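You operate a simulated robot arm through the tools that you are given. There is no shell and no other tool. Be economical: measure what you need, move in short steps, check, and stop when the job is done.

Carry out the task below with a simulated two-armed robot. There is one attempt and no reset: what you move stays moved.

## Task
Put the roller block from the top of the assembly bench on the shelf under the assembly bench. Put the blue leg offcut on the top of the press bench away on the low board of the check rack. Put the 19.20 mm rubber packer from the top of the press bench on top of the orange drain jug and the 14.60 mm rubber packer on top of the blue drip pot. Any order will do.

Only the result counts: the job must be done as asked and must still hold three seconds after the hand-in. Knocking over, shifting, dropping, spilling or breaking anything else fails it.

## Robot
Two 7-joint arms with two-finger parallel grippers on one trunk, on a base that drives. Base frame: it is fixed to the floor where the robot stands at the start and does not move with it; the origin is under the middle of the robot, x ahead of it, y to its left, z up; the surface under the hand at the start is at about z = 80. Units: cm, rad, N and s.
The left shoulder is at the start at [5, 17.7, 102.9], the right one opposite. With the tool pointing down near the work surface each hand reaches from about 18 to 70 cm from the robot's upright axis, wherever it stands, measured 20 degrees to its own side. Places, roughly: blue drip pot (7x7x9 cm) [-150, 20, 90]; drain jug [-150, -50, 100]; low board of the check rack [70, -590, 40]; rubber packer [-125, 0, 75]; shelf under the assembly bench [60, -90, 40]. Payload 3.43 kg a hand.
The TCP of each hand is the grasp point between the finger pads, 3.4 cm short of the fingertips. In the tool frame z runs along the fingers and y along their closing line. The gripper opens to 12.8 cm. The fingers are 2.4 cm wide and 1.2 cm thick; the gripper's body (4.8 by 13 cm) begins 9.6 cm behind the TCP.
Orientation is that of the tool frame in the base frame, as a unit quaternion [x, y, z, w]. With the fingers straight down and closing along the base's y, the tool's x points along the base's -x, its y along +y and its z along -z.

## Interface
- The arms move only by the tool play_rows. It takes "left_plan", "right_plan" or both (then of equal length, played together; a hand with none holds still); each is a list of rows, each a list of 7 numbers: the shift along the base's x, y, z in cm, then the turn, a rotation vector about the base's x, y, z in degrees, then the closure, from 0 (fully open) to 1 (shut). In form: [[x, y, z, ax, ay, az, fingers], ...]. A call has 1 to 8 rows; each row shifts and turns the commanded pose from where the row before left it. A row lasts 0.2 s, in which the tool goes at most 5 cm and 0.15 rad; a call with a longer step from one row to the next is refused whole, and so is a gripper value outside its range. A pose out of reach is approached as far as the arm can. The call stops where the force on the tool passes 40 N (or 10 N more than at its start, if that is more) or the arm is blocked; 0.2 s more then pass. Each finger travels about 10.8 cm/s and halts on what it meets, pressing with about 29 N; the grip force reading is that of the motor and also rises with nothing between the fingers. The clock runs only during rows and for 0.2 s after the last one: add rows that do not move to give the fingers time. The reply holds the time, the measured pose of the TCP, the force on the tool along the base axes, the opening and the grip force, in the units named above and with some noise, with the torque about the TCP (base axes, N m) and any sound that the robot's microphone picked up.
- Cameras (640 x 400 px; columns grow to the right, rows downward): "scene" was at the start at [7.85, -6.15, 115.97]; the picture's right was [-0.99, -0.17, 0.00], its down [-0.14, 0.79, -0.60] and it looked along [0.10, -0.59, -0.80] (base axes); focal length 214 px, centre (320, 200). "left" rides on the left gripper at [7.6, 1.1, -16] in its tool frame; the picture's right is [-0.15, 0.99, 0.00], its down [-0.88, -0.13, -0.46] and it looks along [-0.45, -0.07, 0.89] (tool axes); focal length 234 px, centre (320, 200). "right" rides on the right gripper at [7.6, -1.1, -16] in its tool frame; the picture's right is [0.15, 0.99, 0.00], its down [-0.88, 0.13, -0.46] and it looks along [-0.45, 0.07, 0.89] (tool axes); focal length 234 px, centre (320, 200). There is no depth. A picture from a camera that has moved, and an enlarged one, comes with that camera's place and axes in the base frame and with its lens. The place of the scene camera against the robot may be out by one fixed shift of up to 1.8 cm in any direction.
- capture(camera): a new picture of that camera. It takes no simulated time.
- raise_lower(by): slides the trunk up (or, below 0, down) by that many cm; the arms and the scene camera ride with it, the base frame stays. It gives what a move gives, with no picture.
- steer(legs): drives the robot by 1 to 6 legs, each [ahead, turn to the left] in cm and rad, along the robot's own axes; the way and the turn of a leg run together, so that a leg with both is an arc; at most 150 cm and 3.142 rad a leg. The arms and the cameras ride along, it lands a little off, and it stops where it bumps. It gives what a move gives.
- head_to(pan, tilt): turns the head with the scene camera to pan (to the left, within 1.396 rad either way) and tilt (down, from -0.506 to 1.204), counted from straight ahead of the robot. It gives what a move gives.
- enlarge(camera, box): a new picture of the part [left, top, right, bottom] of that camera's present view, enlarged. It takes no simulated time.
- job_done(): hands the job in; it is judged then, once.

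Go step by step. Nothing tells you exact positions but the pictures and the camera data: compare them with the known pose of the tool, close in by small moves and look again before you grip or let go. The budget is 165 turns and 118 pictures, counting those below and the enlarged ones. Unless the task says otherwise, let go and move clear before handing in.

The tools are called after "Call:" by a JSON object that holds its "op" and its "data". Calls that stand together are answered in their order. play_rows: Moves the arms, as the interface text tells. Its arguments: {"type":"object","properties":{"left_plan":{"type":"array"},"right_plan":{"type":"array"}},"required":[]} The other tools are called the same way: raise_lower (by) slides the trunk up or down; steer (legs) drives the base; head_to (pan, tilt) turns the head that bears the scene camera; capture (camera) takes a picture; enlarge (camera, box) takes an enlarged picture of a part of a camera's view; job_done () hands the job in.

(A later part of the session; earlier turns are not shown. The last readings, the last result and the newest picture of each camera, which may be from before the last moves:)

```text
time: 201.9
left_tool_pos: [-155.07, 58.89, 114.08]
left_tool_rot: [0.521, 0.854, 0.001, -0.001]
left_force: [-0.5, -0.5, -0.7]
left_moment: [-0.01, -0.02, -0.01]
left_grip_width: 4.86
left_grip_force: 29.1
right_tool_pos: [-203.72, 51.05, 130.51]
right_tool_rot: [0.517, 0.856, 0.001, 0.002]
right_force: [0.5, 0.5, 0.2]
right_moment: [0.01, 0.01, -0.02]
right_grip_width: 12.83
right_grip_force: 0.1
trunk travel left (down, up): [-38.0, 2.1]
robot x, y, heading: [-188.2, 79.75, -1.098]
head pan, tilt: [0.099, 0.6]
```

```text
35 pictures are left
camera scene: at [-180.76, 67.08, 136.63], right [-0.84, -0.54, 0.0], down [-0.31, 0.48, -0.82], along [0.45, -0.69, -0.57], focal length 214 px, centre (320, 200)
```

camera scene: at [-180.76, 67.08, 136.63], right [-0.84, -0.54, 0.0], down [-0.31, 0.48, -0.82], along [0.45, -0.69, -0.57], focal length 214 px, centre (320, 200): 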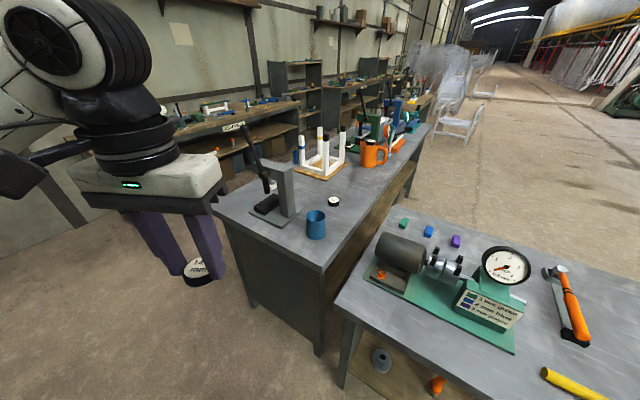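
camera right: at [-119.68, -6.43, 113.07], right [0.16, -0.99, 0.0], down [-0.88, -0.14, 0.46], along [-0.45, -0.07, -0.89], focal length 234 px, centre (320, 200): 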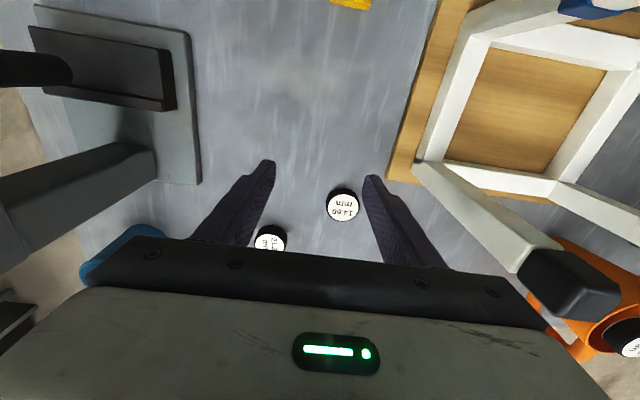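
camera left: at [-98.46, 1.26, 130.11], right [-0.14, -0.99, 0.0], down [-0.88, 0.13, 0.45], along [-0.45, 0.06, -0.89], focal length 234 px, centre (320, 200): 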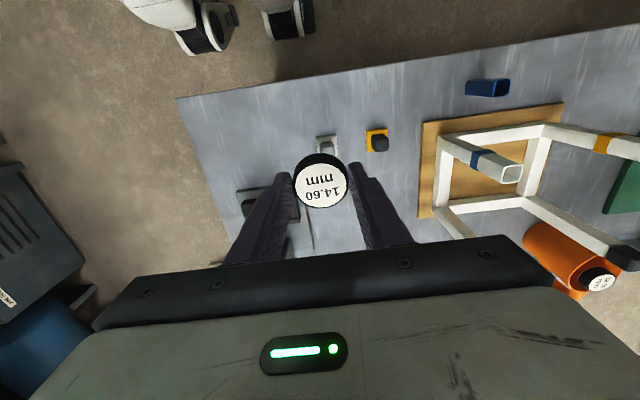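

I see the pot near the bench's back corner, clear of the press column. Driving 18 cm ahead and hovering the packer over the pot.

Call:
{"op": "steer", "data": {"legs": [[18, 0]]}}

Call:
{"op": "play_rows", "data": {"left_plan": [[0, -4, 0, 0, 0, 0, 0.75], [0, -4, 0, 0, 0, 0, 0.75], [0, -4, 0, 0, 0, 0, 0.75], [0, -3, 0, 0, 0, 0, 0.75], [0, 0, 0, 0, 0, 0, 0.75]]}}

Call:
{"op": "capture", "data": {"camera": "left"}}

Call:
{"op": "capture", "data": {"camera": "scene"}}

```text
time: 203.4
left_tool_pos: [-146.92, 42.86, 114.1]
left_tool_rot: [0.521, 0.854, 0.001, -0.001]
left_force: [-0.2, -0.1, -1.4]
left_moment: [-0.02, 0.04, -0.02]
left_grip_width: 4.84
left_grip_force: 29.0
right_tool_pos: [-195.66, 35.17, 130.59]
right_tool_rot: [0.518, 0.856, 0.001, 0.002]
right_force: [0.1, -0.7, 0.6]
right_moment: [0.03, 0.03, -0.01]
right_grip_width: 12.78
right_grip_force: 0.1
trunk travel left (down, up): [-38.0, 2.1]
robot x, y, heading: [-180.25, 64.06, -1.095]
head pan, tilt: [0.099, 0.6]
```

```text
time: 204.7
left_tool_pos: [-147.01, 27.96, 114.08]
left_tool_rot: [0.52, 0.854, 0.0, -0.001]
left_force: [-0.1, 1.0, -1.3]
left_moment: [-0.01, 0.02, -0.03]
left_grip_width: 4.81
left_grip_force: 28.7
right_tool_pos: [-195.67, 35.32, 130.57]
right_tool_rot: [0.517, 0.856, 0.001, 0.001]
right_force: [-0.9, -0.4, -0.4]
right_moment: [-0.02, -0.02, -0.04]
right_grip_width: 12.79
right_grip_force: 0.0
trunk travel left (down, up): [-38.0, 2.1]
robot x, y, heading: [-180.21, 64.05, -1.097]
head pan, tilt: [0.099, 0.6]
```

```text
34 pictures are left
camera left: at [-149.46, 35.2, 130.12], right [0.95, 0.32, 0.0], down [0.29, -0.84, 0.45], along [0.15, -0.43, -0.89], focal length 234 px, centre (320, 200)
```

left: 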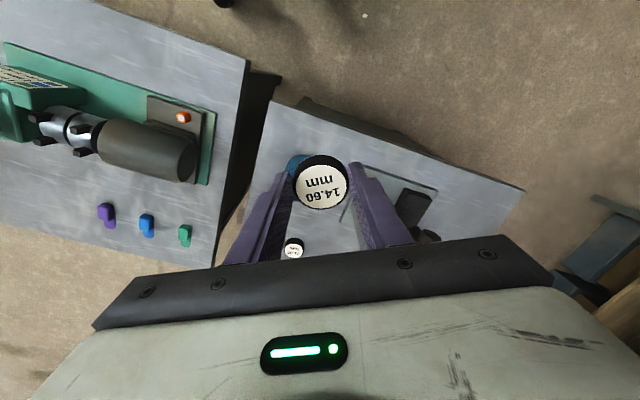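

```text
33 pictures are left
camera scene: at [-172.66, 51.3, 136.64], right [-0.84, -0.54, 0.0], down [-0.31, 0.47, -0.83], along [0.45, -0.69, -0.56], focal length 214 px, centre (320, 200)
```

scene: 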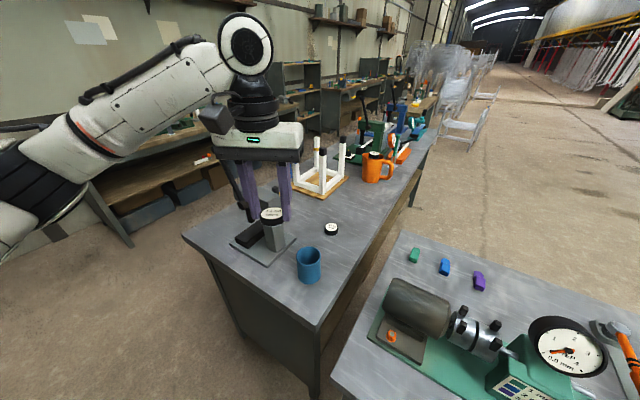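

The pot centre is at about (-147.3,20.8). I restore the 7° tilt (so the packer is flat) and lower to just above the pot.

Call:
{"op": "play_rows", "data": {"left_plan": [[-0.1, -2.4, -3.5, -6.5, -3.3, 0, 0.75], [-0.1, -2.4, -4, 0, 0, 0, 0.75], [-0.1, -2.3, -4, 0, 0, 0, 0.75], [0, 0, -3.5, 0, 0, 0, 0.75], [0, 0, -1, 0, 0, 0, 0.75], [0, 0, 0, 0, 0, 0, 0.75]]}}

Call:
{"op": "capture", "data": {"camera": "left"}}

Call:
{"op": "enlarge", "data": {"camera": "scene", "box": [220, 180, 380, 300]}}

```text
time: 206.1
left_tool_pos: [-147.39, 20.68, 98.08]
left_tool_rot: [0.52, 0.852, -0.033, 0.054]
left_force: [0.4, 0.4, -0.6]
left_moment: [0.01, -0.02, -0.03]
left_grip_width: 4.84
left_grip_force: 28.8
right_tool_pos: [-195.69, 35.3, 130.45]
right_tool_rot: [0.518, 0.855, 0.001, 0.001]
right_force: [0.3, -0.4, 0.9]
right_moment: [-0.02, -0.04, 0.0]
right_grip_width: 12.8
right_grip_force: 0.0
trunk travel left (down, up): [-38.0, 2.1]
robot x, y, heading: [-180.47, 63.8, -1.097]
head pan, tilt: [0.099, 0.6]
```

```text
32 pictures are left
camera left: at [-150.71, 29.81, 112.99], right [0.95, 0.32, 0.02], down [0.26, -0.79, 0.56], along [0.2, -0.53, -0.83], focal length 234 px, centre (320, 200)
```

left: 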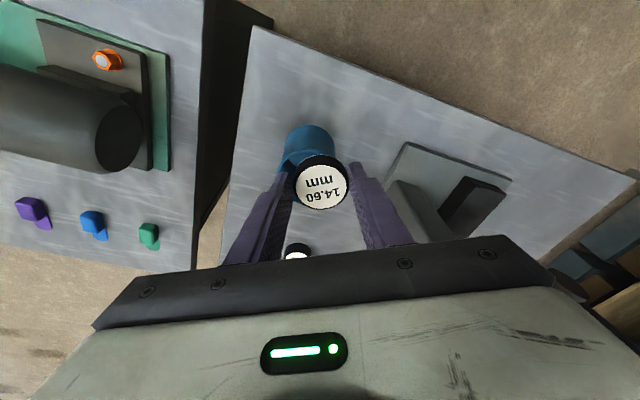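

```text
3.33 times, centred on (300, 240) of scene
camera zoom: at [-172.67, 51.27, 136.63], right [-0.84, -0.54, 0.0], down [-0.31, 0.47, -0.83], along [0.45, -0.69, -0.56], focal length 715 px, centre (387, 67)
```

zoom: 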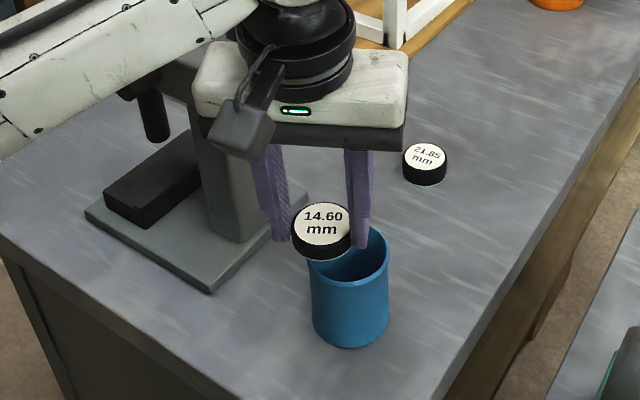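

The packer is about (−1,−1.7) off the pot's centre. Correcting and checking.

Call:
{"op": "play_rows", "data": {"left_plan": [[-1, -1.7, 0, 0, 0, 0, 0.75], [0, 0, -1, 0, 0, 0, 0.75], [0, 0, 0, 0, 0, 0, 0.75]]}}

Call:
{"op": "capture", "data": {"camera": "left"}}

Call:
{"op": "enlarge", "data": {"camera": "scene", "box": [260, 190, 356, 300]}}

```text
time: 206.8
left_tool_pos: [-148.3, 19.1, 97.07]
left_tool_rot: [0.52, 0.852, -0.033, 0.054]
left_force: [-0.2, 0.0, -0.3]
left_moment: [0.01, 0.02, 0.0]
left_grip_width: 4.85
left_grip_force: 29.0
right_tool_pos: [-195.75, 35.3, 130.65]
right_tool_rot: [0.518, 0.855, 0.001, 0.002]
right_force: [-0.7, -0.8, -0.5]
right_moment: [-0.04, -0.01, -0.04]
right_grip_width: 12.79
right_grip_force: 0.1
trunk travel left (down, up): [-38.0, 2.1]
robot x, y, heading: [-180.15, 64.37, -1.103]
head pan, tilt: [0.099, 0.6]
```

```text
30 pictures are left
camera left: at [-151.67, 28.14, 112.0], right [0.95, 0.32, 0.02], down [0.26, -0.79, 0.56], along [0.2, -0.53, -0.83], focal length 234 px, centre (320, 200)
```

left: 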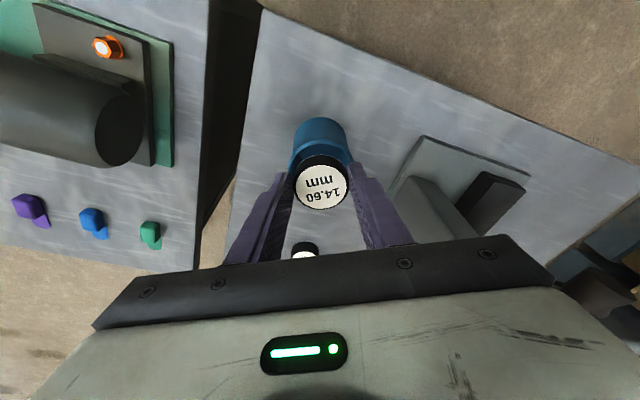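

```text
3.64 times, centred on (308, 245) of scene
camera zoom: at [-172.7, 51.26, 136.63], right [-0.84, -0.54, 0.0], down [-0.31, 0.48, -0.83], along [0.45, -0.69, -0.56], focal length 780 px, centre (364, 36)
```

zoom: 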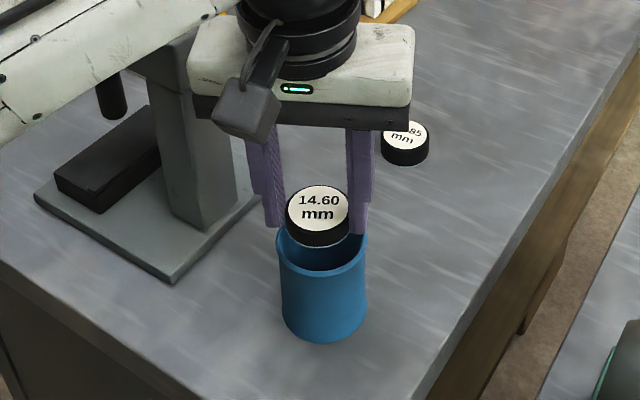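

Centred over the pot. Lowering to contact.

Call:
{"op": "play_rows", "data": {"left_plan": [[0, 0, -1, 0, 0, 0, 0.75], [0, 0, -0.5, 0, 0, 0, 0.75], [0, 0, -0.4, 0, 0, 0, 0.75], [0, 0, -0.3, 0, 0, 0, 0.75], [0, 0, 0, 0, 0, 0, 0.75]]}}

```text
time: 208.1
left_tool_pos: [-148.22, 19.1, 94.85]
left_tool_rot: [0.519, 0.852, -0.033, 0.054]
left_force: [0.3, -0.1, -0.4]
left_moment: [0.0, 0.0, -0.03]
left_grip_width: 4.8
left_grip_force: 29.3
right_tool_pos: [-195.65, 35.17, 130.65]
right_tool_rot: [0.518, 0.855, 0.002, 0.002]
right_force: [-0.3, 0.0, -0.3]
right_moment: [-0.02, -0.01, -0.02]
right_grip_width: 12.81
right_grip_force: 0.1
trunk travel left (down, up): [-38.0, 2.1]
robot x, y, heading: [-180.07, 63.84, -1.097]
head pan, tilt: [0.099, 0.6]
```

Call:
{"op": "play_rows", "data": {"left_plan": [[0, 0, -0.3, 0, 0, 0, 0.75], [0, 0, -0.3, 0, 0, 0, 0.75], [0, 0, 0, 0, 0, 0, 0.75]]}}

Call:
{"op": "enlarge", "data": {"camera": "scene", "box": [260, 190, 356, 300]}}

```text
time: 208.8
left_tool_pos: [-148.27, 19.23, 94.35]
left_tool_rot: [0.52, 0.852, -0.035, 0.054]
left_force: [1.8, -0.6, 9.9]
left_moment: [-0.02, -0.14, 0.01]
left_grip_width: 4.81
left_grip_force: 28.9
right_tool_pos: [-195.65, 35.41, 130.6]
right_tool_rot: [0.518, 0.855, 0.0, 0.002]
right_force: [0.7, 0.1, -0.6]
right_moment: [0.04, -0.01, 0.0]
right_grip_width: 12.79
right_grip_force: 0.1
trunk travel left (down, up): [-38.0, 2.1]
robot x, y, heading: [-180.27, 64.08, -1.099]
head pan, tilt: [0.099, 0.6]
```

```text
3.64 times, centred on (308, 245) of scene
camera zoom: at [-172.71, 51.35, 136.66], right [-0.84, -0.54, 0.0], down [-0.31, 0.47, -0.83], along [0.45, -0.69, -0.56], focal length 780 px, centre (364, 36)
```

zoom: 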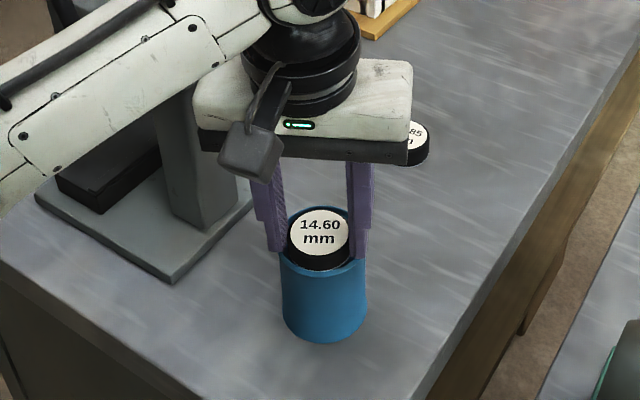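

Contact at the rim level with 10 N. Easing and releasing.

Call:
{"op": "play_rows", "data": {"left_plan": [[0, 0, 0.3, 0, 0, 0, 0.7], [0, 0, 0.1, 0, 0, 0, 0.62], [0, 0, 0, 0, 0, 0, 0.55], [0, 0, 0, 0, 0, 0, 0.5], [0, 0, 0.5, 0, 0, 0, 0.45], [0, 0, 2, 0, 0, 0, 0.4], [0, 0, 4, 0, 0, 0, 0.4], [0, 0.5, 4.5, 0, 0, 0, 0.4]]}}

Call:
{"op": "enlarge", "data": {"camera": "scene", "box": [220, 180, 380, 300]}}

```text
time: 210.7
left_tool_pos: [-148.31, 19.58, 105.66]
left_tool_rot: [0.52, 0.852, -0.033, 0.054]
left_force: [-0.3, 0.8, -0.5]
left_moment: [0.0, -0.01, -0.02]
left_grip_width: 7.68
left_grip_force: 0.2
right_tool_pos: [-195.62, 35.38, 130.53]
right_tool_rot: [0.518, 0.855, 0.001, 0.002]
right_force: [-0.3, 0.4, -0.2]
right_moment: [-0.02, 0.03, 0.0]
right_grip_width: 12.78
right_grip_force: 0.1
trunk travel left (down, up): [-38.0, 2.1]
robot x, y, heading: [-180.17, 63.77, -1.094]
head pan, tilt: [0.099, 0.6]
```

```text
3.33 times, centred on (300, 240) of scene
camera zoom: at [-172.7, 51.32, 136.63], right [-0.84, -0.54, 0.0], down [-0.31, 0.47, -0.83], along [0.45, -0.69, -0.56], focal length 715 px, centre (387, 67)
```

zoom: 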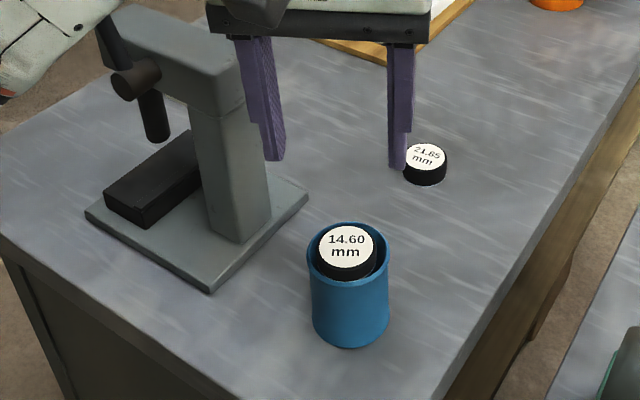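

The 14.60 packer rests on the pot. Retracting, then driving to the front of the press bench for the blue offcut at about (-103.6,-26).

Call:
{"op": "play_rows", "data": {"left_plan": [[0, 2, 4, 0, 0, 0, 0.3], [0, 3, 3, 6.5, 3.3, 0, 0.2], [0, 4, 2, 0, 0, 0, 0], [0, 4, 0, 0, 0, 0, 0], [0, 4, 0, 0, 0, 0, 0]]}}

Call:
{"op": "steer", "data": {"legs": [[-20, 0], [0, 1.098], [135, 0], [0, -1.571], [97, 0], [0, -1.571]]}}

```text
time: 211.8
left_tool_pos: [-148.26, 36.82, 114.77]
left_tool_rot: [0.52, 0.854, 0.001, 0.0]
left_force: [0.3, -0.6, 0.1]
left_moment: [0.01, 0.0, 0.0]
left_grip_width: 12.8
left_grip_force: 0.1
right_tool_pos: [-195.71, 35.35, 130.62]
right_tool_rot: [0.518, 0.855, 0.0, 0.003]
right_force: [-0.8, 0.9, 0.4]
right_moment: [-0.03, 0.01, -0.02]
right_grip_width: 12.82
right_grip_force: 0.0
trunk travel left (down, up): [-38.0, 2.1]
robot x, y, heading: [-180.11, 63.9, -1.099]
head pan, tilt: [0.099, 0.6]
```

```text
time: 234.8
left_tool_pos: [-94.22, -31.48, 114.68]
left_tool_rot: [1.0, -0.006, 0.001, 0.0]
left_force: [-0.3, 0.2, 0.3]
left_moment: [-0.02, 0.03, 0.0]
left_grip_width: 12.79
left_grip_force: 0.0
right_tool_pos: [-73.23, 11.2, 130.62]
right_tool_rot: [1.0, 0.0, -0.002, 0.002]
right_force: [0.6, 0.9, 0.2]
right_moment: [-0.01, 0.02, -0.02]
right_grip_width: 12.84
right_grip_force: 0.1
trunk travel left (down, up): [-38.0, 2.1]
robot x, y, heading: [-55.01, -15.75, 3.128]
head pan, tilt: [0.099, 0.6]
```

Moving the left hand above the offcut.

Call:
{"op": "play_rows", "data": {"left_plan": [[-3, 1.5, -3, 0, 0, 0, 0.2], [-3, 1.5, -3, 0, 0, 0, 0.2], [-2.5, 1.5, -3, 0, 0, 0, 0.2], [0, 0, -1, 0, 0, 0, 0.2], [0, 0, 0, 0, 0, 0, 0.2]]}}

Call:
{"op": "capture", "data": {"camera": "left"}}

```text
time: 236.0
left_tool_pos: [-102.56, -26.86, 104.68]
left_tool_rot: [1.0, -0.005, 0.0, 0.0]
left_force: [-0.5, -0.5, 0.3]
left_moment: [-0.02, 0.0, 0.0]
left_grip_width: 10.23
left_grip_force: 0.1
right_tool_pos: [-73.28, 11.32, 130.5]
right_tool_rot: [1.0, -0.001, -0.002, 0.002]
right_force: [1.0, 0.5, 0.7]
right_moment: [-0.03, 0.0, 0.0]
right_grip_width: 12.79
right_grip_force: 0.0
trunk travel left (down, up): [-38.0, 2.1]
robot x, y, heading: [-55.25, -15.51, 3.131]
head pan, tilt: [0.099, 0.6]
```

```text
26 pictures are left
camera left: at [-95.07, -28.08, 120.71], right [-0.16, -0.99, 0.0], down [-0.88, 0.14, 0.45], along [-0.45, 0.07, -0.89], focal length 234 px, centre (320, 200)
```

left: 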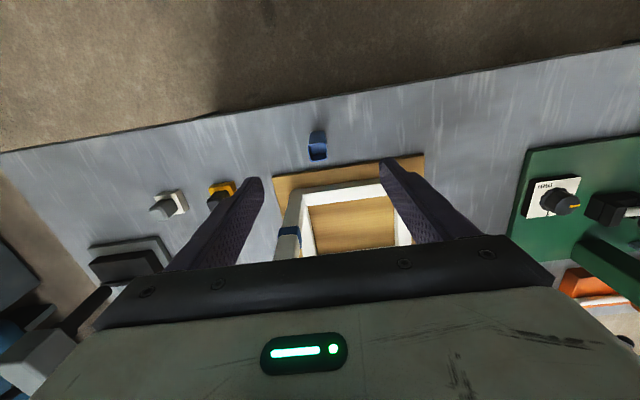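

The offcut is at (-103.2,-26.6). Descending and gripping.

Call:
{"op": "play_rows", "data": {"left_plan": [[-0.3, 0.1, -4, 0, 0, 0, 0.3], [-0.3, 0.1, -4, 0, 0, 0, 0.4], [0, 0, -4, 0, 0, 0, 0.4], [0, 0, -3, 0, 0, 0, 0.4], [0, 0, -1.8, 0, 0, 0, 0.4], [0, 0, 0, 0, 0, 0, 0.4]]}}

Call:
{"op": "capture", "data": {"camera": "left"}}

```text
time: 237.4
left_tool_pos: [-103.2, -26.51, 87.77]
left_tool_rot: [1.0, -0.004, 0.001, 0.0]
left_force: [-0.4, 0.6, 0.4]
left_moment: [-0.03, 0.03, 0.0]
left_grip_width: 7.68
left_grip_force: 0.1
right_tool_pos: [-73.28, 11.08, 130.5]
right_tool_rot: [1.0, 0.0, -0.001, 0.002]
right_force: [0.7, 0.1, -0.3]
right_moment: [0.0, 0.01, -0.04]
right_grip_width: 12.82
right_grip_force: 0.0
trunk travel left (down, up): [-38.0, 2.1]
robot x, y, heading: [-54.99, -15.84, 3.129]
head pan, tilt: [0.099, 0.6]
```

```text
25 pictures are left
camera left: at [-95.62, -27.82, 103.9], right [-0.16, -0.99, 0.0], down [-0.88, 0.14, 0.45], along [-0.45, 0.07, -0.89], focal length 234 px, centre (320, 200)
```

left: 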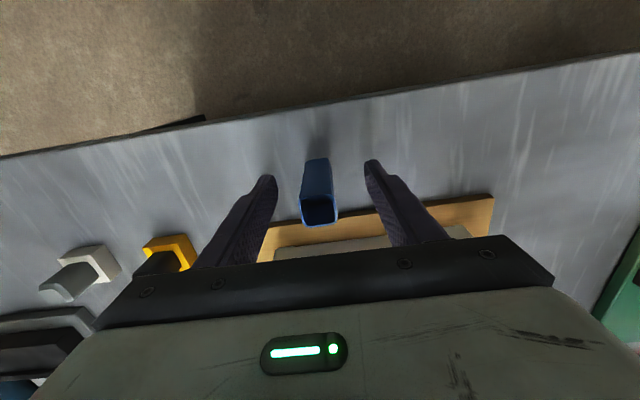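

Well aligned; closing and lifting a little.

Call:
{"op": "play_rows", "data": {"left_plan": [[0, 0, 0, 0, 0, 0, 0.6], [0, 0, 0, 0, 0, 0, 0.9], [0, 0, 0, 0, 0, 0, 0.9], [0, 0, 0, 0, 0, 0, 0.9], [0, 0, 2, 0, 0, 0, 0.9], [0, 0, 4, 0, 0, 0, 0.9], [0.5, 0, 4, 0, 0, 0, 0.9], [1, 0, 4, 0, 0, 0, 0.9]]}}

Call:
{"op": "play_rows", "data": {"left_plan": [[2, -1, 4, 0, 0, 0, 0.9], [3, -1, 3, 0, 0, 0, 0.9], [3, -1, 3, 0, 0, 0, 0.9]]}}

Call:
{"op": "capture", "data": {"camera": "left"}}

```text
time: 239.2
left_tool_pos: [-101.52, -26.5, 101.97]
left_tool_rot: [1.0, -0.006, 0.002, 0.0]
left_force: [-0.2, -0.3, -0.9]
left_moment: [0.0, 0.01, -0.01]
left_grip_width: 2.63
left_grip_force: 28.8
right_tool_pos: [-73.2, 11.32, 130.66]
right_tool_rot: [1.0, 0.0, -0.002, 0.002]
right_force: [-0.7, -0.7, 0.1]
right_moment: [-0.04, 0.0, 0.01]
right_grip_width: 12.79
right_grip_force: 0.0
trunk travel left (down, up): [-38.0, 2.1]
robot x, y, heading: [-55.27, -15.53, 3.129]
head pan, tilt: [0.099, 0.6]
```

```text
time: 240.0
left_tool_pos: [-93.56, -29.68, 111.9]
left_tool_rot: [1.0, -0.004, 0.0, 0.0]
left_force: [-0.4, -0.2, -1.5]
left_moment: [0.03, 0.02, 0.0]
left_grip_width: 2.6
left_grip_force: 28.6
right_tool_pos: [-73.21, 11.17, 130.55]
right_tool_rot: [1.0, -0.001, -0.002, 0.001]
right_force: [0.7, -0.6, 0.4]
right_moment: [0.02, 0.02, 0.02]
right_grip_width: 12.83
right_grip_force: 0.0
trunk travel left (down, up): [-38.0, 2.1]
robot x, y, heading: [-55.33, -15.56, 3.13]
head pan, tilt: [0.099, 0.6]
```

```text
24 pictures are left
camera left: at [-85.94, -30.91, 127.9], right [-0.16, -0.99, 0.0], down [-0.88, 0.14, 0.45], along [-0.45, 0.07, -0.89], focal length 234 px, centre (320, 200)
```

left: 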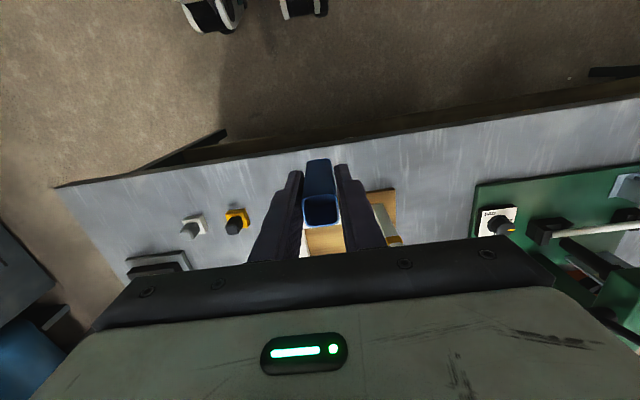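

Offcut held. Next, the roller block behind the square gauge on the assembly bench; driving to face it at y≈22.

Call:
{"op": "steer", "data": {"legs": [[-25, 0], [0, -1.56], [37, 0], [0, -1.571], [24, 0]]}}

Call:
{"op": "head_to", "data": {"pan": -0.2, "tilt": 0.6}}

Call:
{"op": "capture", "data": {"camera": "scene"}}

```text
time: 252.8
left_tool_pos: [31.11, 36.27, 111.84]
left_tool_rot: [-0.009, 1.0, -0.001, -0.001]
left_force: [0.4, -0.2, -1.1]
left_moment: [0.03, 0.01, -0.01]
left_grip_width: 2.63
left_grip_force: 29.3
right_tool_pos: [11.78, -5.15, 130.65]
right_tool_rot: [-0.012, 1.0, 0.002, 0.001]
right_force: [0.1, -0.3, -0.9]
right_moment: [-0.02, 0.02, -0.01]
right_grip_width: 12.79
right_grip_force: 0.0
trunk travel left (down, up): [-38.0, 2.1]
robot x, y, heading: [-6.9, 21.24, 0.019]
head pan, tilt: [0.099, 0.6]
```

```text
time: 253.6
left_tool_pos: [31.14, 36.35, 111.87]
left_tool_rot: [-0.008, 1.0, 0.0, -0.001]
left_force: [-0.1, 0.7, -1.0]
left_moment: [0.0, 0.01, 0.01]
left_grip_width: 2.61
left_grip_force: 28.8
right_tool_pos: [11.87, -5.23, 130.53]
right_tool_rot: [-0.011, 1.0, 0.0, 0.001]
right_force: [-0.8, -0.2, -0.4]
right_moment: [0.0, -0.01, -0.03]
right_grip_width: 12.82
right_grip_force: 0.1
trunk travel left (down, up): [-38.0, 2.1]
robot x, y, heading: [-7.09, 21.02, 0.011]
head pan, tilt: [-0.201, 0.6]
```

```text
23 pictures are left
camera scene: at [8.37, 20.87, 136.63], right [-0.19, -0.98, 0.0], down [-0.56, 0.1, -0.83], along [0.81, -0.15, -0.56], focal length 214 px, centre (320, 200)
```

scene: 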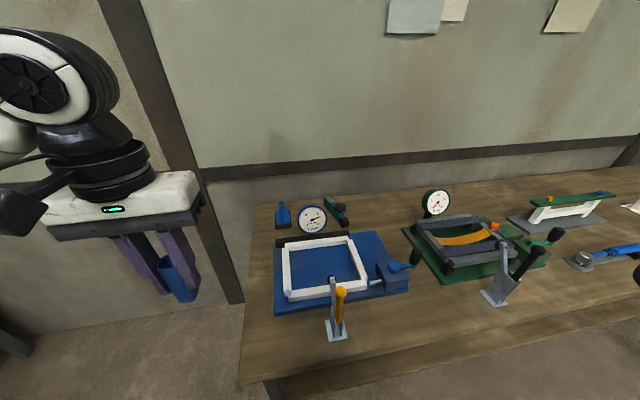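

Call:
{"op": "enlarge", "data": {"camera": "scene", "box": [270, 180, 390, 255]}}

```text
5.33 times, centred on (330, 218) of scene
camera zoom: at [8.37, 20.87, 136.63], right [-0.19, -0.98, 0.0], down [-0.56, 0.1, -0.83], along [0.81, -0.15, -0.56], focal length 1144 px, centre (267, 107)
```

zoom: 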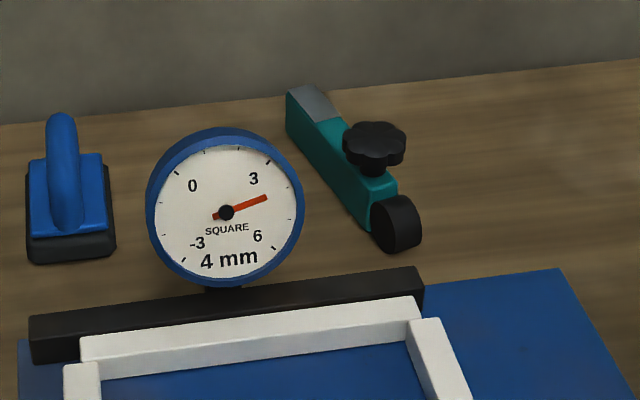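

The roller block is clear: teal body from about (83,5) to its black roller at about (70.4,-0.5), knob above. I'll grip at the roller end with the right hand tilted 45° along the block; first re-position the base to about (-7,-9), heading 0.25.

Call:
{"op": "steer", "data": {"legs": [[-12, 0], [0, -1.581], [29, 0], [0, 1.821], [12, 0]]}}

Call:
{"op": "play_rows", "data": {"right_plan": [[4, 1, -2, 0, -7.5, 0, 0.2], [4, 1, -2, 0, -7.5, 0, 0.4], [4, 1, -2, 0, -7.5, 0, 0.4], [4, 1, -2, 0, -7.5, 0, 0.4], [4, 1, -2, 0, -7.5, 0, 0.4], [4, 1, -2, 0, -7.5, 0, 0.4], [4, 1, -2, 0, 0, 8, 0.4], [0, 0, 0, 0, 0, 0, 0.4]]}}

```text
time: 265.4
left_tool_pos: [26.87, 18.22, 111.87]
left_tool_rot: [-0.121, 0.993, 0.0, 0.0]
left_force: [0.5, 0.0, -1.7]
left_moment: [-0.03, 0.03, -0.01]
left_grip_width: 2.61
left_grip_force: 29.3
right_tool_pos: [17.34, -26.62, 130.55]
right_tool_rot: [-0.124, 0.992, 0.001, 0.001]
right_force: [-0.2, 0.7, -0.1]
right_moment: [0.0, 0.04, -0.01]
right_grip_width: 12.8
right_grip_force: 0.0
trunk travel left (down, up): [-38.0, 2.1]
robot x, y, heading: [-6.86, -5.12, 0.239]
head pan, tilt: [-0.201, 0.6]
```

```text
time: 267.2
left_tool_pos: [26.71, 18.15, 111.91]
left_tool_rot: [-0.121, 0.993, 0.001, -0.001]
left_force: [-0.8, 0.0, -0.8]
left_moment: [-0.01, 0.0, -0.01]
left_grip_width: 2.64
left_grip_force: 29.0
right_tool_pos: [45.36, -19.44, 116.57]
right_tool_rot: [-0.18, 0.906, -0.02, 0.383]
right_force: [-0.2, -0.4, 0.5]
right_moment: [-0.02, -0.05, 0.0]
right_grip_width: 7.68
right_grip_force: 0.2
trunk travel left (down, up): [-38.0, 2.1]
robot x, y, heading: [-6.87, -5.29, 0.238]
head pan, tilt: [-0.201, 0.6]
```

Orientation is near the target; correcting roll and moving to a staging point before the roller.

Call:
{"op": "play_rows", "data": {"right_plan": [[2.4, 2.5, -1, 4.8, 1.4, 2.3, 0.4], [2.4, 2.5, -2, 4.8, 1.4, 2.3, 0.4], [2.4, 2.6, -2.5, 0, 0, 0, 0.4], [2.4, 2.6, -2.5, 0, 0, 0, 0.4], [2.4, 2.6, -2.5, 0, 0, 0, 0.4], [2.4, 2.6, -2.5, 0, 0, 0, 0.4], [0, 0, 0, 0, 0, 0, 0.4]]}}

Call:
{"op": "capture", "data": {"camera": "right"}}

Call:
{"op": "capture", "data": {"camera": "scene"}}

```text
time: 268.8
left_tool_pos: [26.74, 18.02, 111.93]
left_tool_rot: [-0.12, 0.993, 0.0, 0.0]
left_force: [0.2, -0.8, -0.8]
left_moment: [-0.01, 0.0, 0.04]
left_grip_width: 2.6
left_grip_force: 28.8
right_tool_pos: [59.57, -4.62, 103.71]
right_tool_rot: [-0.184, 0.905, 0.077, 0.375]
right_force: [0.5, 0.2, 0.3]
right_moment: [0.0, -0.01, -0.02]
right_grip_width: 7.67
right_grip_force: 0.0
right hand out of reach, approached as far as the arm can: row 6
trunk travel left (down, up): [-38.0, 2.1]
robot x, y, heading: [-7.16, -5.27, 0.244]
head pan, tilt: [-0.201, 0.6]
```

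```text
21 pictures are left
camera right: at [44.54, -12.11, 109.52], right [-0.48, 0.87, -0.1], down [0.23, 0.24, 0.95], along [0.85, 0.43, -0.31], focal length 234 px, centre (320, 200)
```

right: 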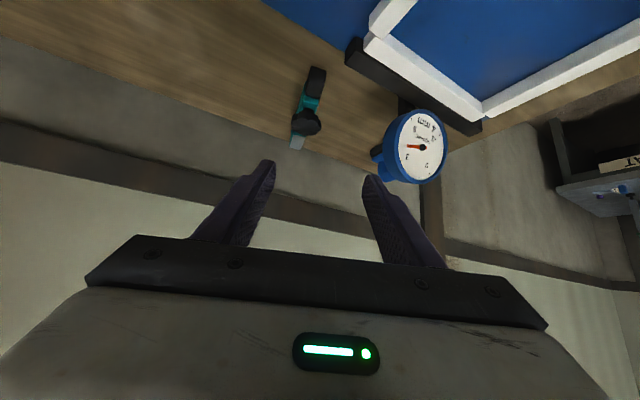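

```text
20 pictures are left
camera scene: at [8.31, -1.88, 136.64], right [0.04, -1.0, 0.0], down [-0.56, -0.02, -0.83], along [0.82, 0.03, -0.56], focal length 214 px, centre (320, 200)
```

scene: 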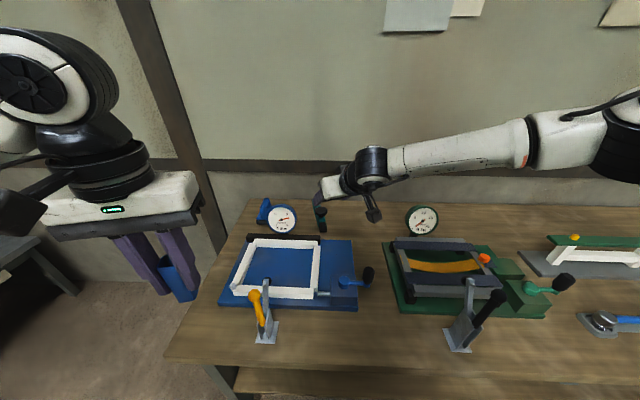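

Measured by the wrist camera: roller at (70.1,-2.0), block axis about 14° yaw. I'll correct yaw by -9° and descend to a point just short of the roller.

Call:
{"op": "play_rows", "data": {"right_plan": [[1.1, 0.3, -3.5, 0, 0, -4.5, 0.4], [1.1, 0.3, -3.5, 0, 0, -4.5, 0.4], [1.1, 0.3, -3.5, 0, 0, 0, 0.4], [1.1, 0.3, -3.3, 0, 0, 0, 0.4], [0, 0, 0, 0, 0, 0, 0.4]]}}

Call:
{"op": "capture", "data": {"camera": "right"}}

```text
time: 270.0
left_tool_pos: [26.79, 18.13, 111.88]
left_tool_rot: [-0.12, 0.993, 0.0, -0.001]
left_force: [-0.8, -0.4, -0.7]
left_moment: [0.0, 0.02, 0.05]
left_grip_width: 2.62
left_grip_force: 28.6
right_tool_pos: [59.43, -11.6, 95.44]
right_tool_rot: [-0.111, 0.917, 0.046, 0.38]
right_force: [0.1, 0.2, -0.6]
right_moment: [0.03, 0.01, 0.01]
right_grip_width: 7.68
right_grip_force: 0.0
right hand out of reach, approached as far as the arm can: row 1, 2, 3, 4
trunk travel left (down, up): [-38.0, 2.1]
robot x, y, heading: [-6.83, -5.63, 0.238]
head pan, tilt: [-0.201, 0.6]
```

```text
19 pictures are left
camera right: at [43.61, -16.76, 101.32], right [-0.34, 0.94, -0.1], down [0.26, 0.2, 0.94], along [0.9, 0.29, -0.31], focal length 234 px, centre (320, 200)
```

right: 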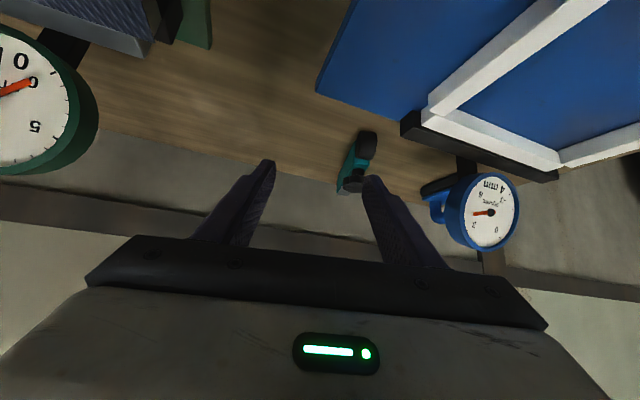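

The right arm is reach-limited by its wide elbow posture. I'll retract it, deliver the offcut first with the left arm, and then take the roller block with the left arm.

Call:
{"op": "play_rows", "data": {"right_plan": [[-3, 0, 3.5, 0, 0, 0, 0.3], [-4, -0.5, 2.5, -1.8, 7.2, 0, 0.2], [-4, -1, 2.5, -1.8, 7.2, 0, 0.1], [-4, -1, 2.5, -1.8, 7.2, 0, 0], [-4, -1, 2.5, -1.8, 7.2, 0, 0], [-4, -1, 2.5, -1.8, 7.2, 0, 0], [-4, -1, 2.5, -1.8, 7.2, 0, 0], [-4, -1, 2.5, 0, 0, 0, 0]]}}

Call:
{"op": "play_rows", "data": {"right_plan": [[-4, -1, 2.5, 0, 0, 0, 0], [-4, -1, 2.5, 0, 0, 0, 0], [-4, -1, 2.5, 0, 0, 0, 0], [-3, -1, 2.5, 0, 0, 0, 0]]}}

```text
time: 271.8
left_tool_pos: [26.67, 18.08, 111.95]
left_tool_rot: [-0.121, 0.993, 0.0, 0.0]
left_force: [-0.3, -0.3, -0.7]
left_moment: [-0.01, -0.03, -0.02]
left_grip_width: 2.59
left_grip_force: 29.3
right_tool_pos: [28.42, -18.18, 116.4]
right_tool_rot: [-0.122, 0.993, -0.001, 0.003]
right_force: [-0.3, 1.0, 0.1]
right_moment: [0.02, -0.06, -0.01]
right_grip_width: 12.79
right_grip_force: 0.1
trunk travel left (down, up): [-38.0, 2.1]
robot x, y, heading: [-6.7, -5.36, 0.238]
head pan, tilt: [-0.201, 0.6]
```

```text
time: 272.8
left_tool_pos: [26.7, 18.13, 111.85]
left_tool_rot: [-0.121, 0.993, 0.0, 0.0]
left_force: [0.3, -0.2, -0.9]
left_moment: [-0.01, 0.03, 0.01]
left_grip_width: 2.6
left_grip_force: 28.9
right_tool_pos: [13.52, -21.97, 126.45]
right_tool_rot: [-0.121, 0.993, 0.0, 0.005]
right_force: [1.1, 0.0, -0.2]
right_moment: [-0.03, -0.03, 0.02]
right_grip_width: 12.78
right_grip_force: 0.0
trunk travel left (down, up): [-38.0, 2.1]
robot x, y, heading: [-6.76, -5.08, 0.245]
head pan, tilt: [-0.201, 0.6]
```

Driving along the aisle toward the check rack, with a look ahead partway.

Call:
{"op": "steer", "data": {"legs": [[-22, 0], [0, -1.812], [150, 0], [130, 0]]}}

Call:
{"op": "head_to", "data": {"pan": 0.25, "tilt": 0.35}}

Call:
{"op": "capture", "data": {"camera": "scene"}}

```text
time: 292.1
left_tool_pos: [-18.42, -330.15, 111.83]
left_tool_rot: [0.711, 0.703, 0.001, -0.001]
left_force: [0.0, -0.7, -1.5]
left_moment: [0.03, 0.02, 0.03]
left_grip_width: 2.6
left_grip_force: 28.9
right_tool_pos: [-53.83, -307.29, 126.4]
right_tool_rot: [0.711, 0.704, -0.003, 0.003]
right_force: [-0.6, -0.6, 1.2]
right_moment: [0.04, 0.01, 0.0]
right_grip_width: 12.79
right_grip_force: 0.0
trunk travel left (down, up): [-38.0, 2.1]
robot x, y, heading: [-32.15, -291.51, -1.582]
head pan, tilt: [-0.201, 0.6]
```

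```text
time: 293.0
left_tool_pos: [-18.32, -330.02, 111.98]
left_tool_rot: [0.711, 0.703, 0.001, 0.0]
left_force: [0.6, 0.1, -1.3]
left_moment: [0.01, 0.01, 0.01]
left_grip_width: 2.62
left_grip_force: 29.1
right_tool_pos: [-53.95, -307.31, 126.4]
right_tool_rot: [0.711, 0.704, -0.004, 0.003]
right_force: [0.4, -0.8, 0.0]
right_moment: [0.0, -0.02, 0.0]
right_grip_width: 12.79
right_grip_force: 0.1
trunk travel left (down, up): [-38.0, 2.1]
robot x, y, heading: [-32.41, -291.41, -1.586]
head pan, tilt: [0.25, 0.351]
```

```text
18 pictures are left
camera scene: at [-30.67, -306.56, 138.9], right [-0.97, -0.23, 0.0], down [-0.08, 0.33, -0.94], along [0.22, -0.91, -0.34], focal length 214 px, centre (320, 200)
```

scene: 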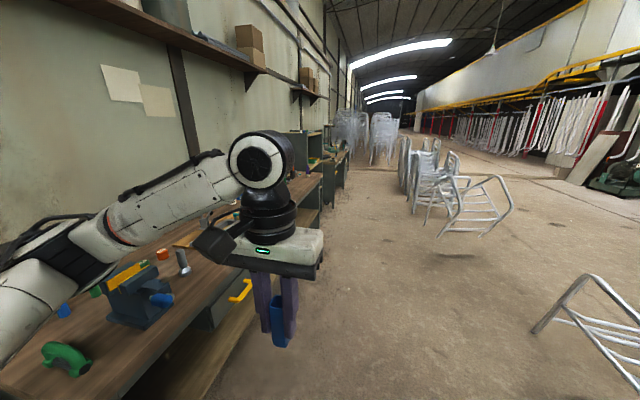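

The aisle is clear. Driving on to y≈-588 and facing the rack.

Call:
{"op": "steer", "data": {"legs": [[148, 0.01], [146, 0], [0, 1.575]]}}

Call:
{"op": "head_to", "data": {"pan": 0.0, "tilt": 0.55}}

Call:
{"op": "capture", "data": {"camera": "scene"}}

```text
time: 311.0
left_tool_pos: [3.91, -572.35, 111.81]
left_tool_rot: [0.002, 1.0, 0.0, -0.001]
left_force: [-0.4, -0.2, -0.4]
left_moment: [-0.01, 0.01, 0.01]
left_grip_width: 2.61
left_grip_force: 29.4
right_tool_pos: [-18.52, -608.17, 126.26]
right_tool_rot: [0.002, 1.0, -0.001, 0.004]
right_force: [-0.1, -0.5, -0.6]
right_moment: [0.02, -0.01, 0.01]
right_grip_width: 12.79
right_grip_force: 0.2
trunk travel left (down, up): [-38.0, 2.1]
robot x, y, heading: [-34.59, -586.71, -0.002]
head pan, tilt: [0.25, 0.351]
```

```text
time: 311.8
left_tool_pos: [3.93, -572.38, 111.9]
left_tool_rot: [0.002, 1.0, 0.0, -0.001]
left_force: [-0.6, 0.5, -0.3]
left_moment: [-0.01, -0.01, 0.01]
left_grip_width: 2.62
left_grip_force: 28.7
right_tool_pos: [-18.62, -608.09, 126.31]
right_tool_rot: [0.002, 1.0, -0.001, 0.004]
right_force: [0.2, -0.9, 0.2]
right_moment: [0.0, -0.04, -0.02]
right_grip_width: 12.78
right_grip_force: 0.0
trunk travel left (down, up): [-38.0, 2.1]
robot x, y, heading: [-34.35, -587.37, -0.004]
head pan, tilt: [0.0, 0.55]
```

```text
17 pictures are left
camera scene: at [-18.8, -585.6, 137.09], right [-0.01, -1.0, 0.0], down [-0.52, 0.0, -0.85], along [0.85, 0.0, -0.52], focal length 214 px, centre (320, 200)
```

scene: 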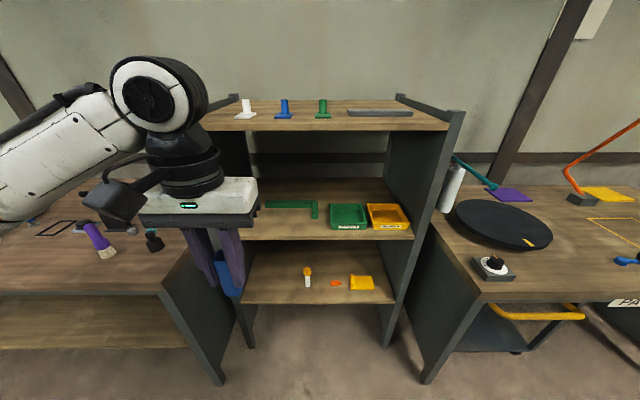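

The low board is at z≈40, front edge x≈45, with a free area at its left around y=-562. I'll lower the trunk fully and swing the tool to near-horizontal so the offcut can be laid on the board.

Call:
{"op": "raise_lower", "data": {"by": -37.5}}

Call:
{"op": "play_rows", "data": {"left_plan": [[3.5, 0.9, -1, 0, -8.4, 0, 0.9], [3.5, 0.9, -1, 0, -8.4, 0, 0.9], [3.5, 0.9, -1, 0, -8.4, 0, 0.9], [3.5, 0.9, -1.5, 0, -8.4, 0, 0.9], [3.5, 0.9, -1.5, 0, -8.4, 0, 0.9], [3.5, 0.9, -2, 0, -8.4, 0, 0.9], [3.5, 0.9, -2, 0, -8.4, 0, 0.9], [3, 0.9, -2, 0, -8.4, 0, 0.9]]}}

```text
time: 315.4
left_tool_pos: [3.96, -572.42, 74.42]
left_tool_rot: [0.002, 1.0, 0.0, -0.001]
left_force: [0.3, -0.2, -0.1]
left_moment: [-0.02, 0.04, 0.01]
left_grip_width: 2.6
left_grip_force: 29.2
right_tool_pos: [-18.64, -608.08, 88.88]
right_tool_rot: [0.001, 1.0, -0.001, 0.004]
right_force: [0.3, 0.4, -0.5]
right_moment: [-0.01, -0.02, 0.01]
right_grip_width: 12.81
right_grip_force: 0.1
trunk travel left (down, up): [-0.5, 39.6]
robot x, y, heading: [-34.16, -586.52, -0.007]
head pan, tilt: [0.0, 0.55]
```

```text
time: 317.2
left_tool_pos: [31.38, -565.17, 62.31]
left_tool_rot: [0.001, 0.832, 0.002, 0.554]
left_force: [0.0, -0.5, -0.2]
left_moment: [0.03, 0.08, 0.0]
left_grip_width: 2.61
left_grip_force: 28.6
right_tool_pos: [-18.6, -608.02, 88.9]
right_tool_rot: [0.002, 1.0, -0.001, 0.005]
right_force: [-0.2, 0.5, 0.8]
right_moment: [0.03, -0.01, 0.01]
right_grip_width: 12.8
right_grip_force: 0.1
trunk travel left (down, up): [-0.5, 39.6]
robot x, y, heading: [-34.33, -586.62, -0.004]
head pan, tilt: [0.0, 0.55]
```

Working well. Continue to about 83° tilt and lower.

Call:
{"op": "play_rows", "data": {"left_plan": [[0.5, 0.5, -3, 0, -8, 0, 0.9], [0.5, 0.5, -3, 0, -8, 0, 0.9], [0.5, 0.5, -3, 0, 0, 0, 0.9], [0, 0, -2.5, 0, 0, 0, 0.9], [0, 0, 0, 0, 0, 0, 0.9]]}}

Call:
{"op": "capture", "data": {"camera": "scene"}}

```text
time: 318.4
left_tool_pos: [32.84, -563.84, 50.76]
left_tool_rot: [0.001, 0.749, 0.002, 0.663]
left_force: [-0.3, -0.4, -0.8]
left_moment: [-0.01, 0.05, 0.0]
left_grip_width: 2.6
left_grip_force: 29.0
right_tool_pos: [-18.66, -608.18, 88.81]
right_tool_rot: [0.002, 1.0, 0.0, 0.004]
right_force: [0.0, 0.4, -0.2]
right_moment: [0.02, -0.01, -0.01]
right_grip_width: 12.8
right_grip_force: 0.0
trunk travel left (down, up): [-0.5, 39.6]
robot x, y, heading: [-34.2, -586.83, -0.002]
head pan, tilt: [0.0, 0.55]
```

```text
16 pictures are left
camera scene: at [-18.79, -585.6, 99.58], right [-0.01, -1.0, 0.0], down [-0.52, 0.0, -0.85], along [0.85, -0.01, -0.52], focal length 214 px, centre (320, 200)
```

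scene: 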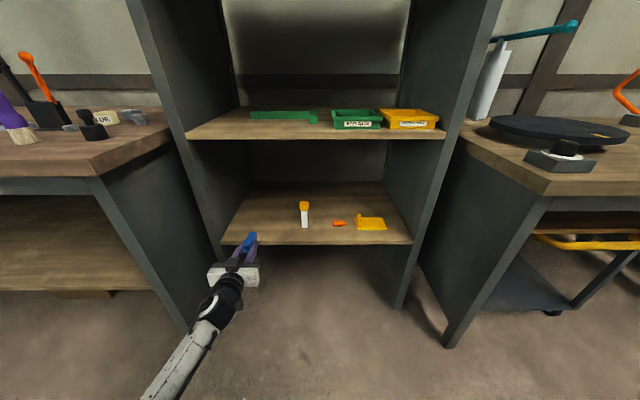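

The offcut lines up with the free left part of the low board (z≈40.2, edge x≈45.4). Drive 15 cm ahead, then extend and lower.

Call:
{"op": "steer", "data": {"legs": [[15, 0]]}}

Call:
{"op": "play_rows", "data": {"left_plan": [[2.5, 0, 0, 0, 0, 0, 0.9], [2.5, 0, -1.5, 0, 0, 0, 0.9], [1, 0, -2, 0, 0, 0, 0.9], [0, 0, -2, 0, 0, 0, 0.9], [0, 0, -1.5, 0, 0, 0, 0.9], [0, 0, 0, 0, 0, 0, 0.9]]}}

Call:
{"op": "capture", "data": {"camera": "scene"}}

```text
time: 319.8
left_tool_pos: [47.97, -564.06, 50.78]
left_tool_rot: [0.002, 0.749, 0.001, 0.663]
left_force: [-0.2, -1.2, -0.6]
left_moment: [0.02, 0.01, 0.02]
left_grip_width: 2.61
left_grip_force: 28.9
right_tool_pos: [-3.59, -608.25, 88.83]
right_tool_rot: [0.002, 1.0, -0.001, 0.005]
right_force: [0.1, 0.2, 0.9]
right_moment: [0.0, -0.04, -0.01]
right_grip_width: 12.78
right_grip_force: 0.1
trunk travel left (down, up): [-0.5, 39.6]
robot x, y, heading: [-19.35, -586.87, -0.011]
head pan, tilt: [0.0, 0.55]
```

```text
time: 321.0
left_tool_pos: [54.8, -564.53, 46.71]
left_tool_rot: [0.004, 0.733, -0.004, 0.68]
left_force: [2.1, 0.4, 13.7]
left_moment: [-0.19, 1.46, -0.43]
left_grip_width: 2.62
left_grip_force: 29.5
right_tool_pos: [-3.6, -608.3, 88.86]
right_tool_rot: [0.002, 1.0, 0.0, 0.006]
right_force: [0.4, 1.0, -0.6]
right_moment: [0.02, -0.01, 0.02]
right_grip_width: 12.79
right_grip_force: 0.0
trunk travel left (down, up): [-0.5, 39.6]
robot x, y, heading: [-19.27, -586.68, -0.004]
head pan, tilt: [0.0, 0.55]
stopped in row 5 (left hand): the force on the tool passed its limit at 59 N (the readings are from after the stop); the commanded pose is now the measured one
```

```text
15 pictures are left
camera scene: at [-3.9, -585.77, 99.63], right [-0.01, -1.0, 0.0], down [-0.52, 0.0, -0.85], along [0.85, -0.01, -0.52], focal length 214 px, centre (320, 200)
```

scene: 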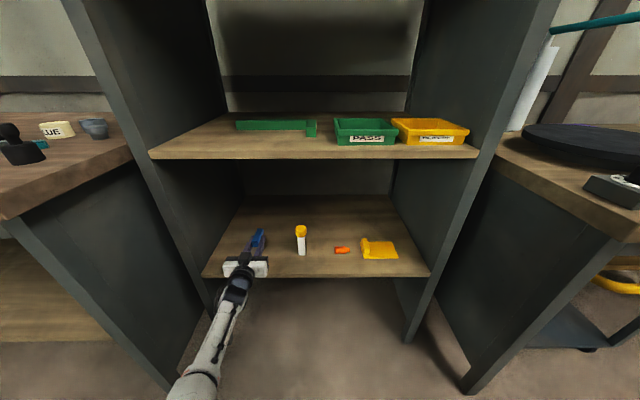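

The wrist camera's underside touched the board's edge. I back off 3 cm so it stays in front of the edge, then lower.

Call:
{"op": "play_rows", "data": {"left_plan": [[0, 0, 1, 0, 0, 0, 0.9], [-3.2, 0, 0, 0, 2, 0, 0.9], [0, 0, -2, 0, 0, 0, 0.9], [0, 0, -1.5, 0, 0, 0, 0.9], [0, 0, -1, 0, 0, 0, 0.9], [0, 0, -0.6, 0, 0, 0, 0.9], [0, 0, 0, 0, 0, 0, 0.9]]}}

Call:
{"op": "enlarge", "data": {"camera": "scene", "box": [190, 200, 350, 300]}}

```text
time: 322.1
left_tool_pos: [53.41, -563.39, 47.52]
left_tool_rot: [0.003, 0.723, 0.002, 0.69]
left_force: [0.3, 0.1, -0.9]
left_moment: [0.02, -0.04, 0.01]
left_grip_width: 2.59
left_grip_force: 29.3
right_tool_pos: [-3.7, -608.25, 88.83]
right_tool_rot: [0.002, 1.0, -0.001, 0.004]
right_force: [0.6, 1.0, 0.3]
right_moment: [-0.07, 0.02, 0.01]
right_grip_width: 12.8
right_grip_force: 0.1
trunk travel left (down, up): [-0.5, 39.6]
robot x, y, heading: [-19.41, -586.57, -0.003]
head pan, tilt: [0.0, 0.55]
stopped in row 5 (left hand): the force on the tool passed its limit at 46 N (the readings are from after the stop); the commanded pose is now the measured one
```

```text
4.00 times, centred on (270, 250) of scene
camera zoom: at [-3.77, -585.77, 99.57], right [-0.01, -1.0, 0.0], down [-0.52, 0.0, -0.85], along [0.85, -0.01, -0.52], focal length 858 px, centre (520, 0)
```

zoom: 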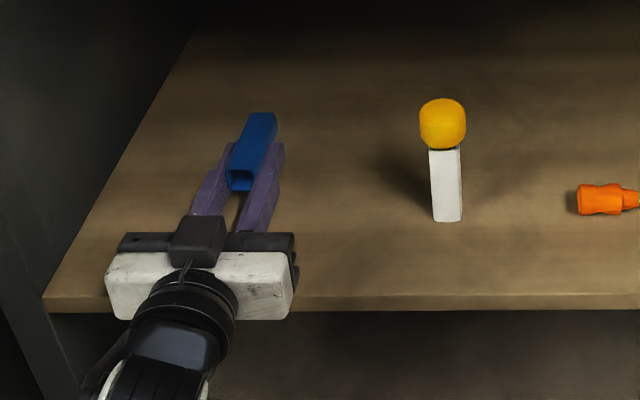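

I'll lessen the tilt to ~72°, which raises the wrist camera clear of the board edge, then lower until the offcut's tip touches.

Call:
{"op": "play_rows", "data": {"left_plan": [[-0.5, 0, 2, 0, 0, 0, 0.9], [-0.5, 0, 1, 0, 7.5, 0, 0.9], [-0.5, 0, 0, 0, 7.8, 0, 0.9], [0, 0, -2, 0, 0, 0, 0.9], [0, 0, -2, 0, 0, 0, 0.9], [0, 0, -1.5, 0, 0, 0, 0.9], [0, 0, 0, 0, 0, 0, 0.9]]}}

```text
time: 323.7
left_tool_pos: [52.61, -563.4, 47.1]
left_tool_rot: [0.004, 0.797, -0.001, 0.605]
left_force: [3.3, 1.0, 6.7]
left_moment: [-0.12, -0.28, 0.07]
left_grip_width: 2.6
left_grip_force: 29.6
right_tool_pos: [-3.77, -608.27, 88.77]
right_tool_rot: [0.003, 1.0, -0.001, 0.005]
right_force: [-0.7, -0.1, 0.6]
right_moment: [0.02, -0.05, -0.02]
right_grip_width: 12.79
right_grip_force: 0.1
trunk travel left (down, up): [-0.5, 39.6]
robot x, y, heading: [-20.01, -586.83, -0.011]
head pan, tilt: [0.0, 0.55]
stopped in row 7 (left hand): the force on the tool passed its limit at 41 N (the readings are from after the stop); the commanded pose is now the measured one
```

The offcut's tip touches the board (surface z≈44). I release gently by opening a little, then more.

Call:
{"op": "play_rows", "data": {"left_plan": [[0, 0, 0, 0, 0, 0, 0.8], [0, 0, 0, 0, 0, 0, 0.76], [0, 0, 0, 0, 0, 0, 0.74], [0, 0, 0, 0, 0, 0, 0.7], [0, 0, 0, 0, 0, 0, 0.6], [0, 0, 0, 0, 0, 0, 0.6]]}}

Call:
{"op": "enlarge", "data": {"camera": "scene", "box": [190, 200, 350, 300]}}

```text
time: 325.1
left_tool_pos: [52.53, -563.23, 47.08]
left_tool_rot: [0.002, 0.797, 0.001, 0.604]
left_force: [-4.2, 16.4, 17.8]
left_moment: [-0.1, -0.45, 0.38]
left_grip_width: 4.16
left_grip_force: 0.1
right_tool_pos: [-3.82, -608.25, 88.88]
right_tool_rot: [0.001, 1.0, -0.001, 0.005]
right_force: [0.2, 0.0, -0.4]
right_moment: [-0.04, 0.0, -0.01]
right_grip_width: 12.79
right_grip_force: 0.0
trunk travel left (down, up): [-0.5, 39.6]
robot x, y, heading: [-19.65, -586.79, -0.012]
head pan, tilt: [0.0, 0.55]
```

```text
4.00 times, centred on (270, 250) of scene
camera zoom: at [-4.0, -585.74, 99.63], right [-0.01, -1.0, 0.0], down [-0.52, 0.0, -0.85], along [0.85, -0.01, -0.52], focal length 858 px, centre (520, 0)
```

zoom: 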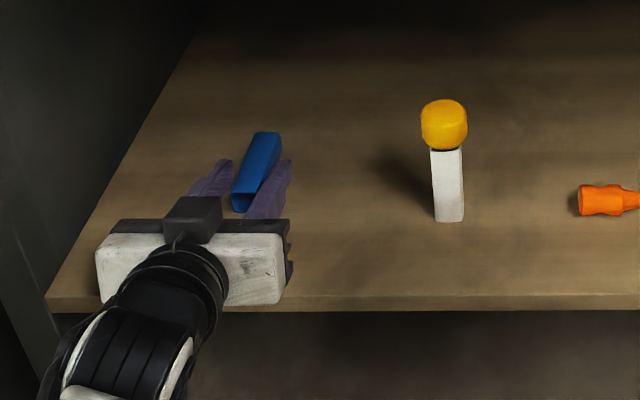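

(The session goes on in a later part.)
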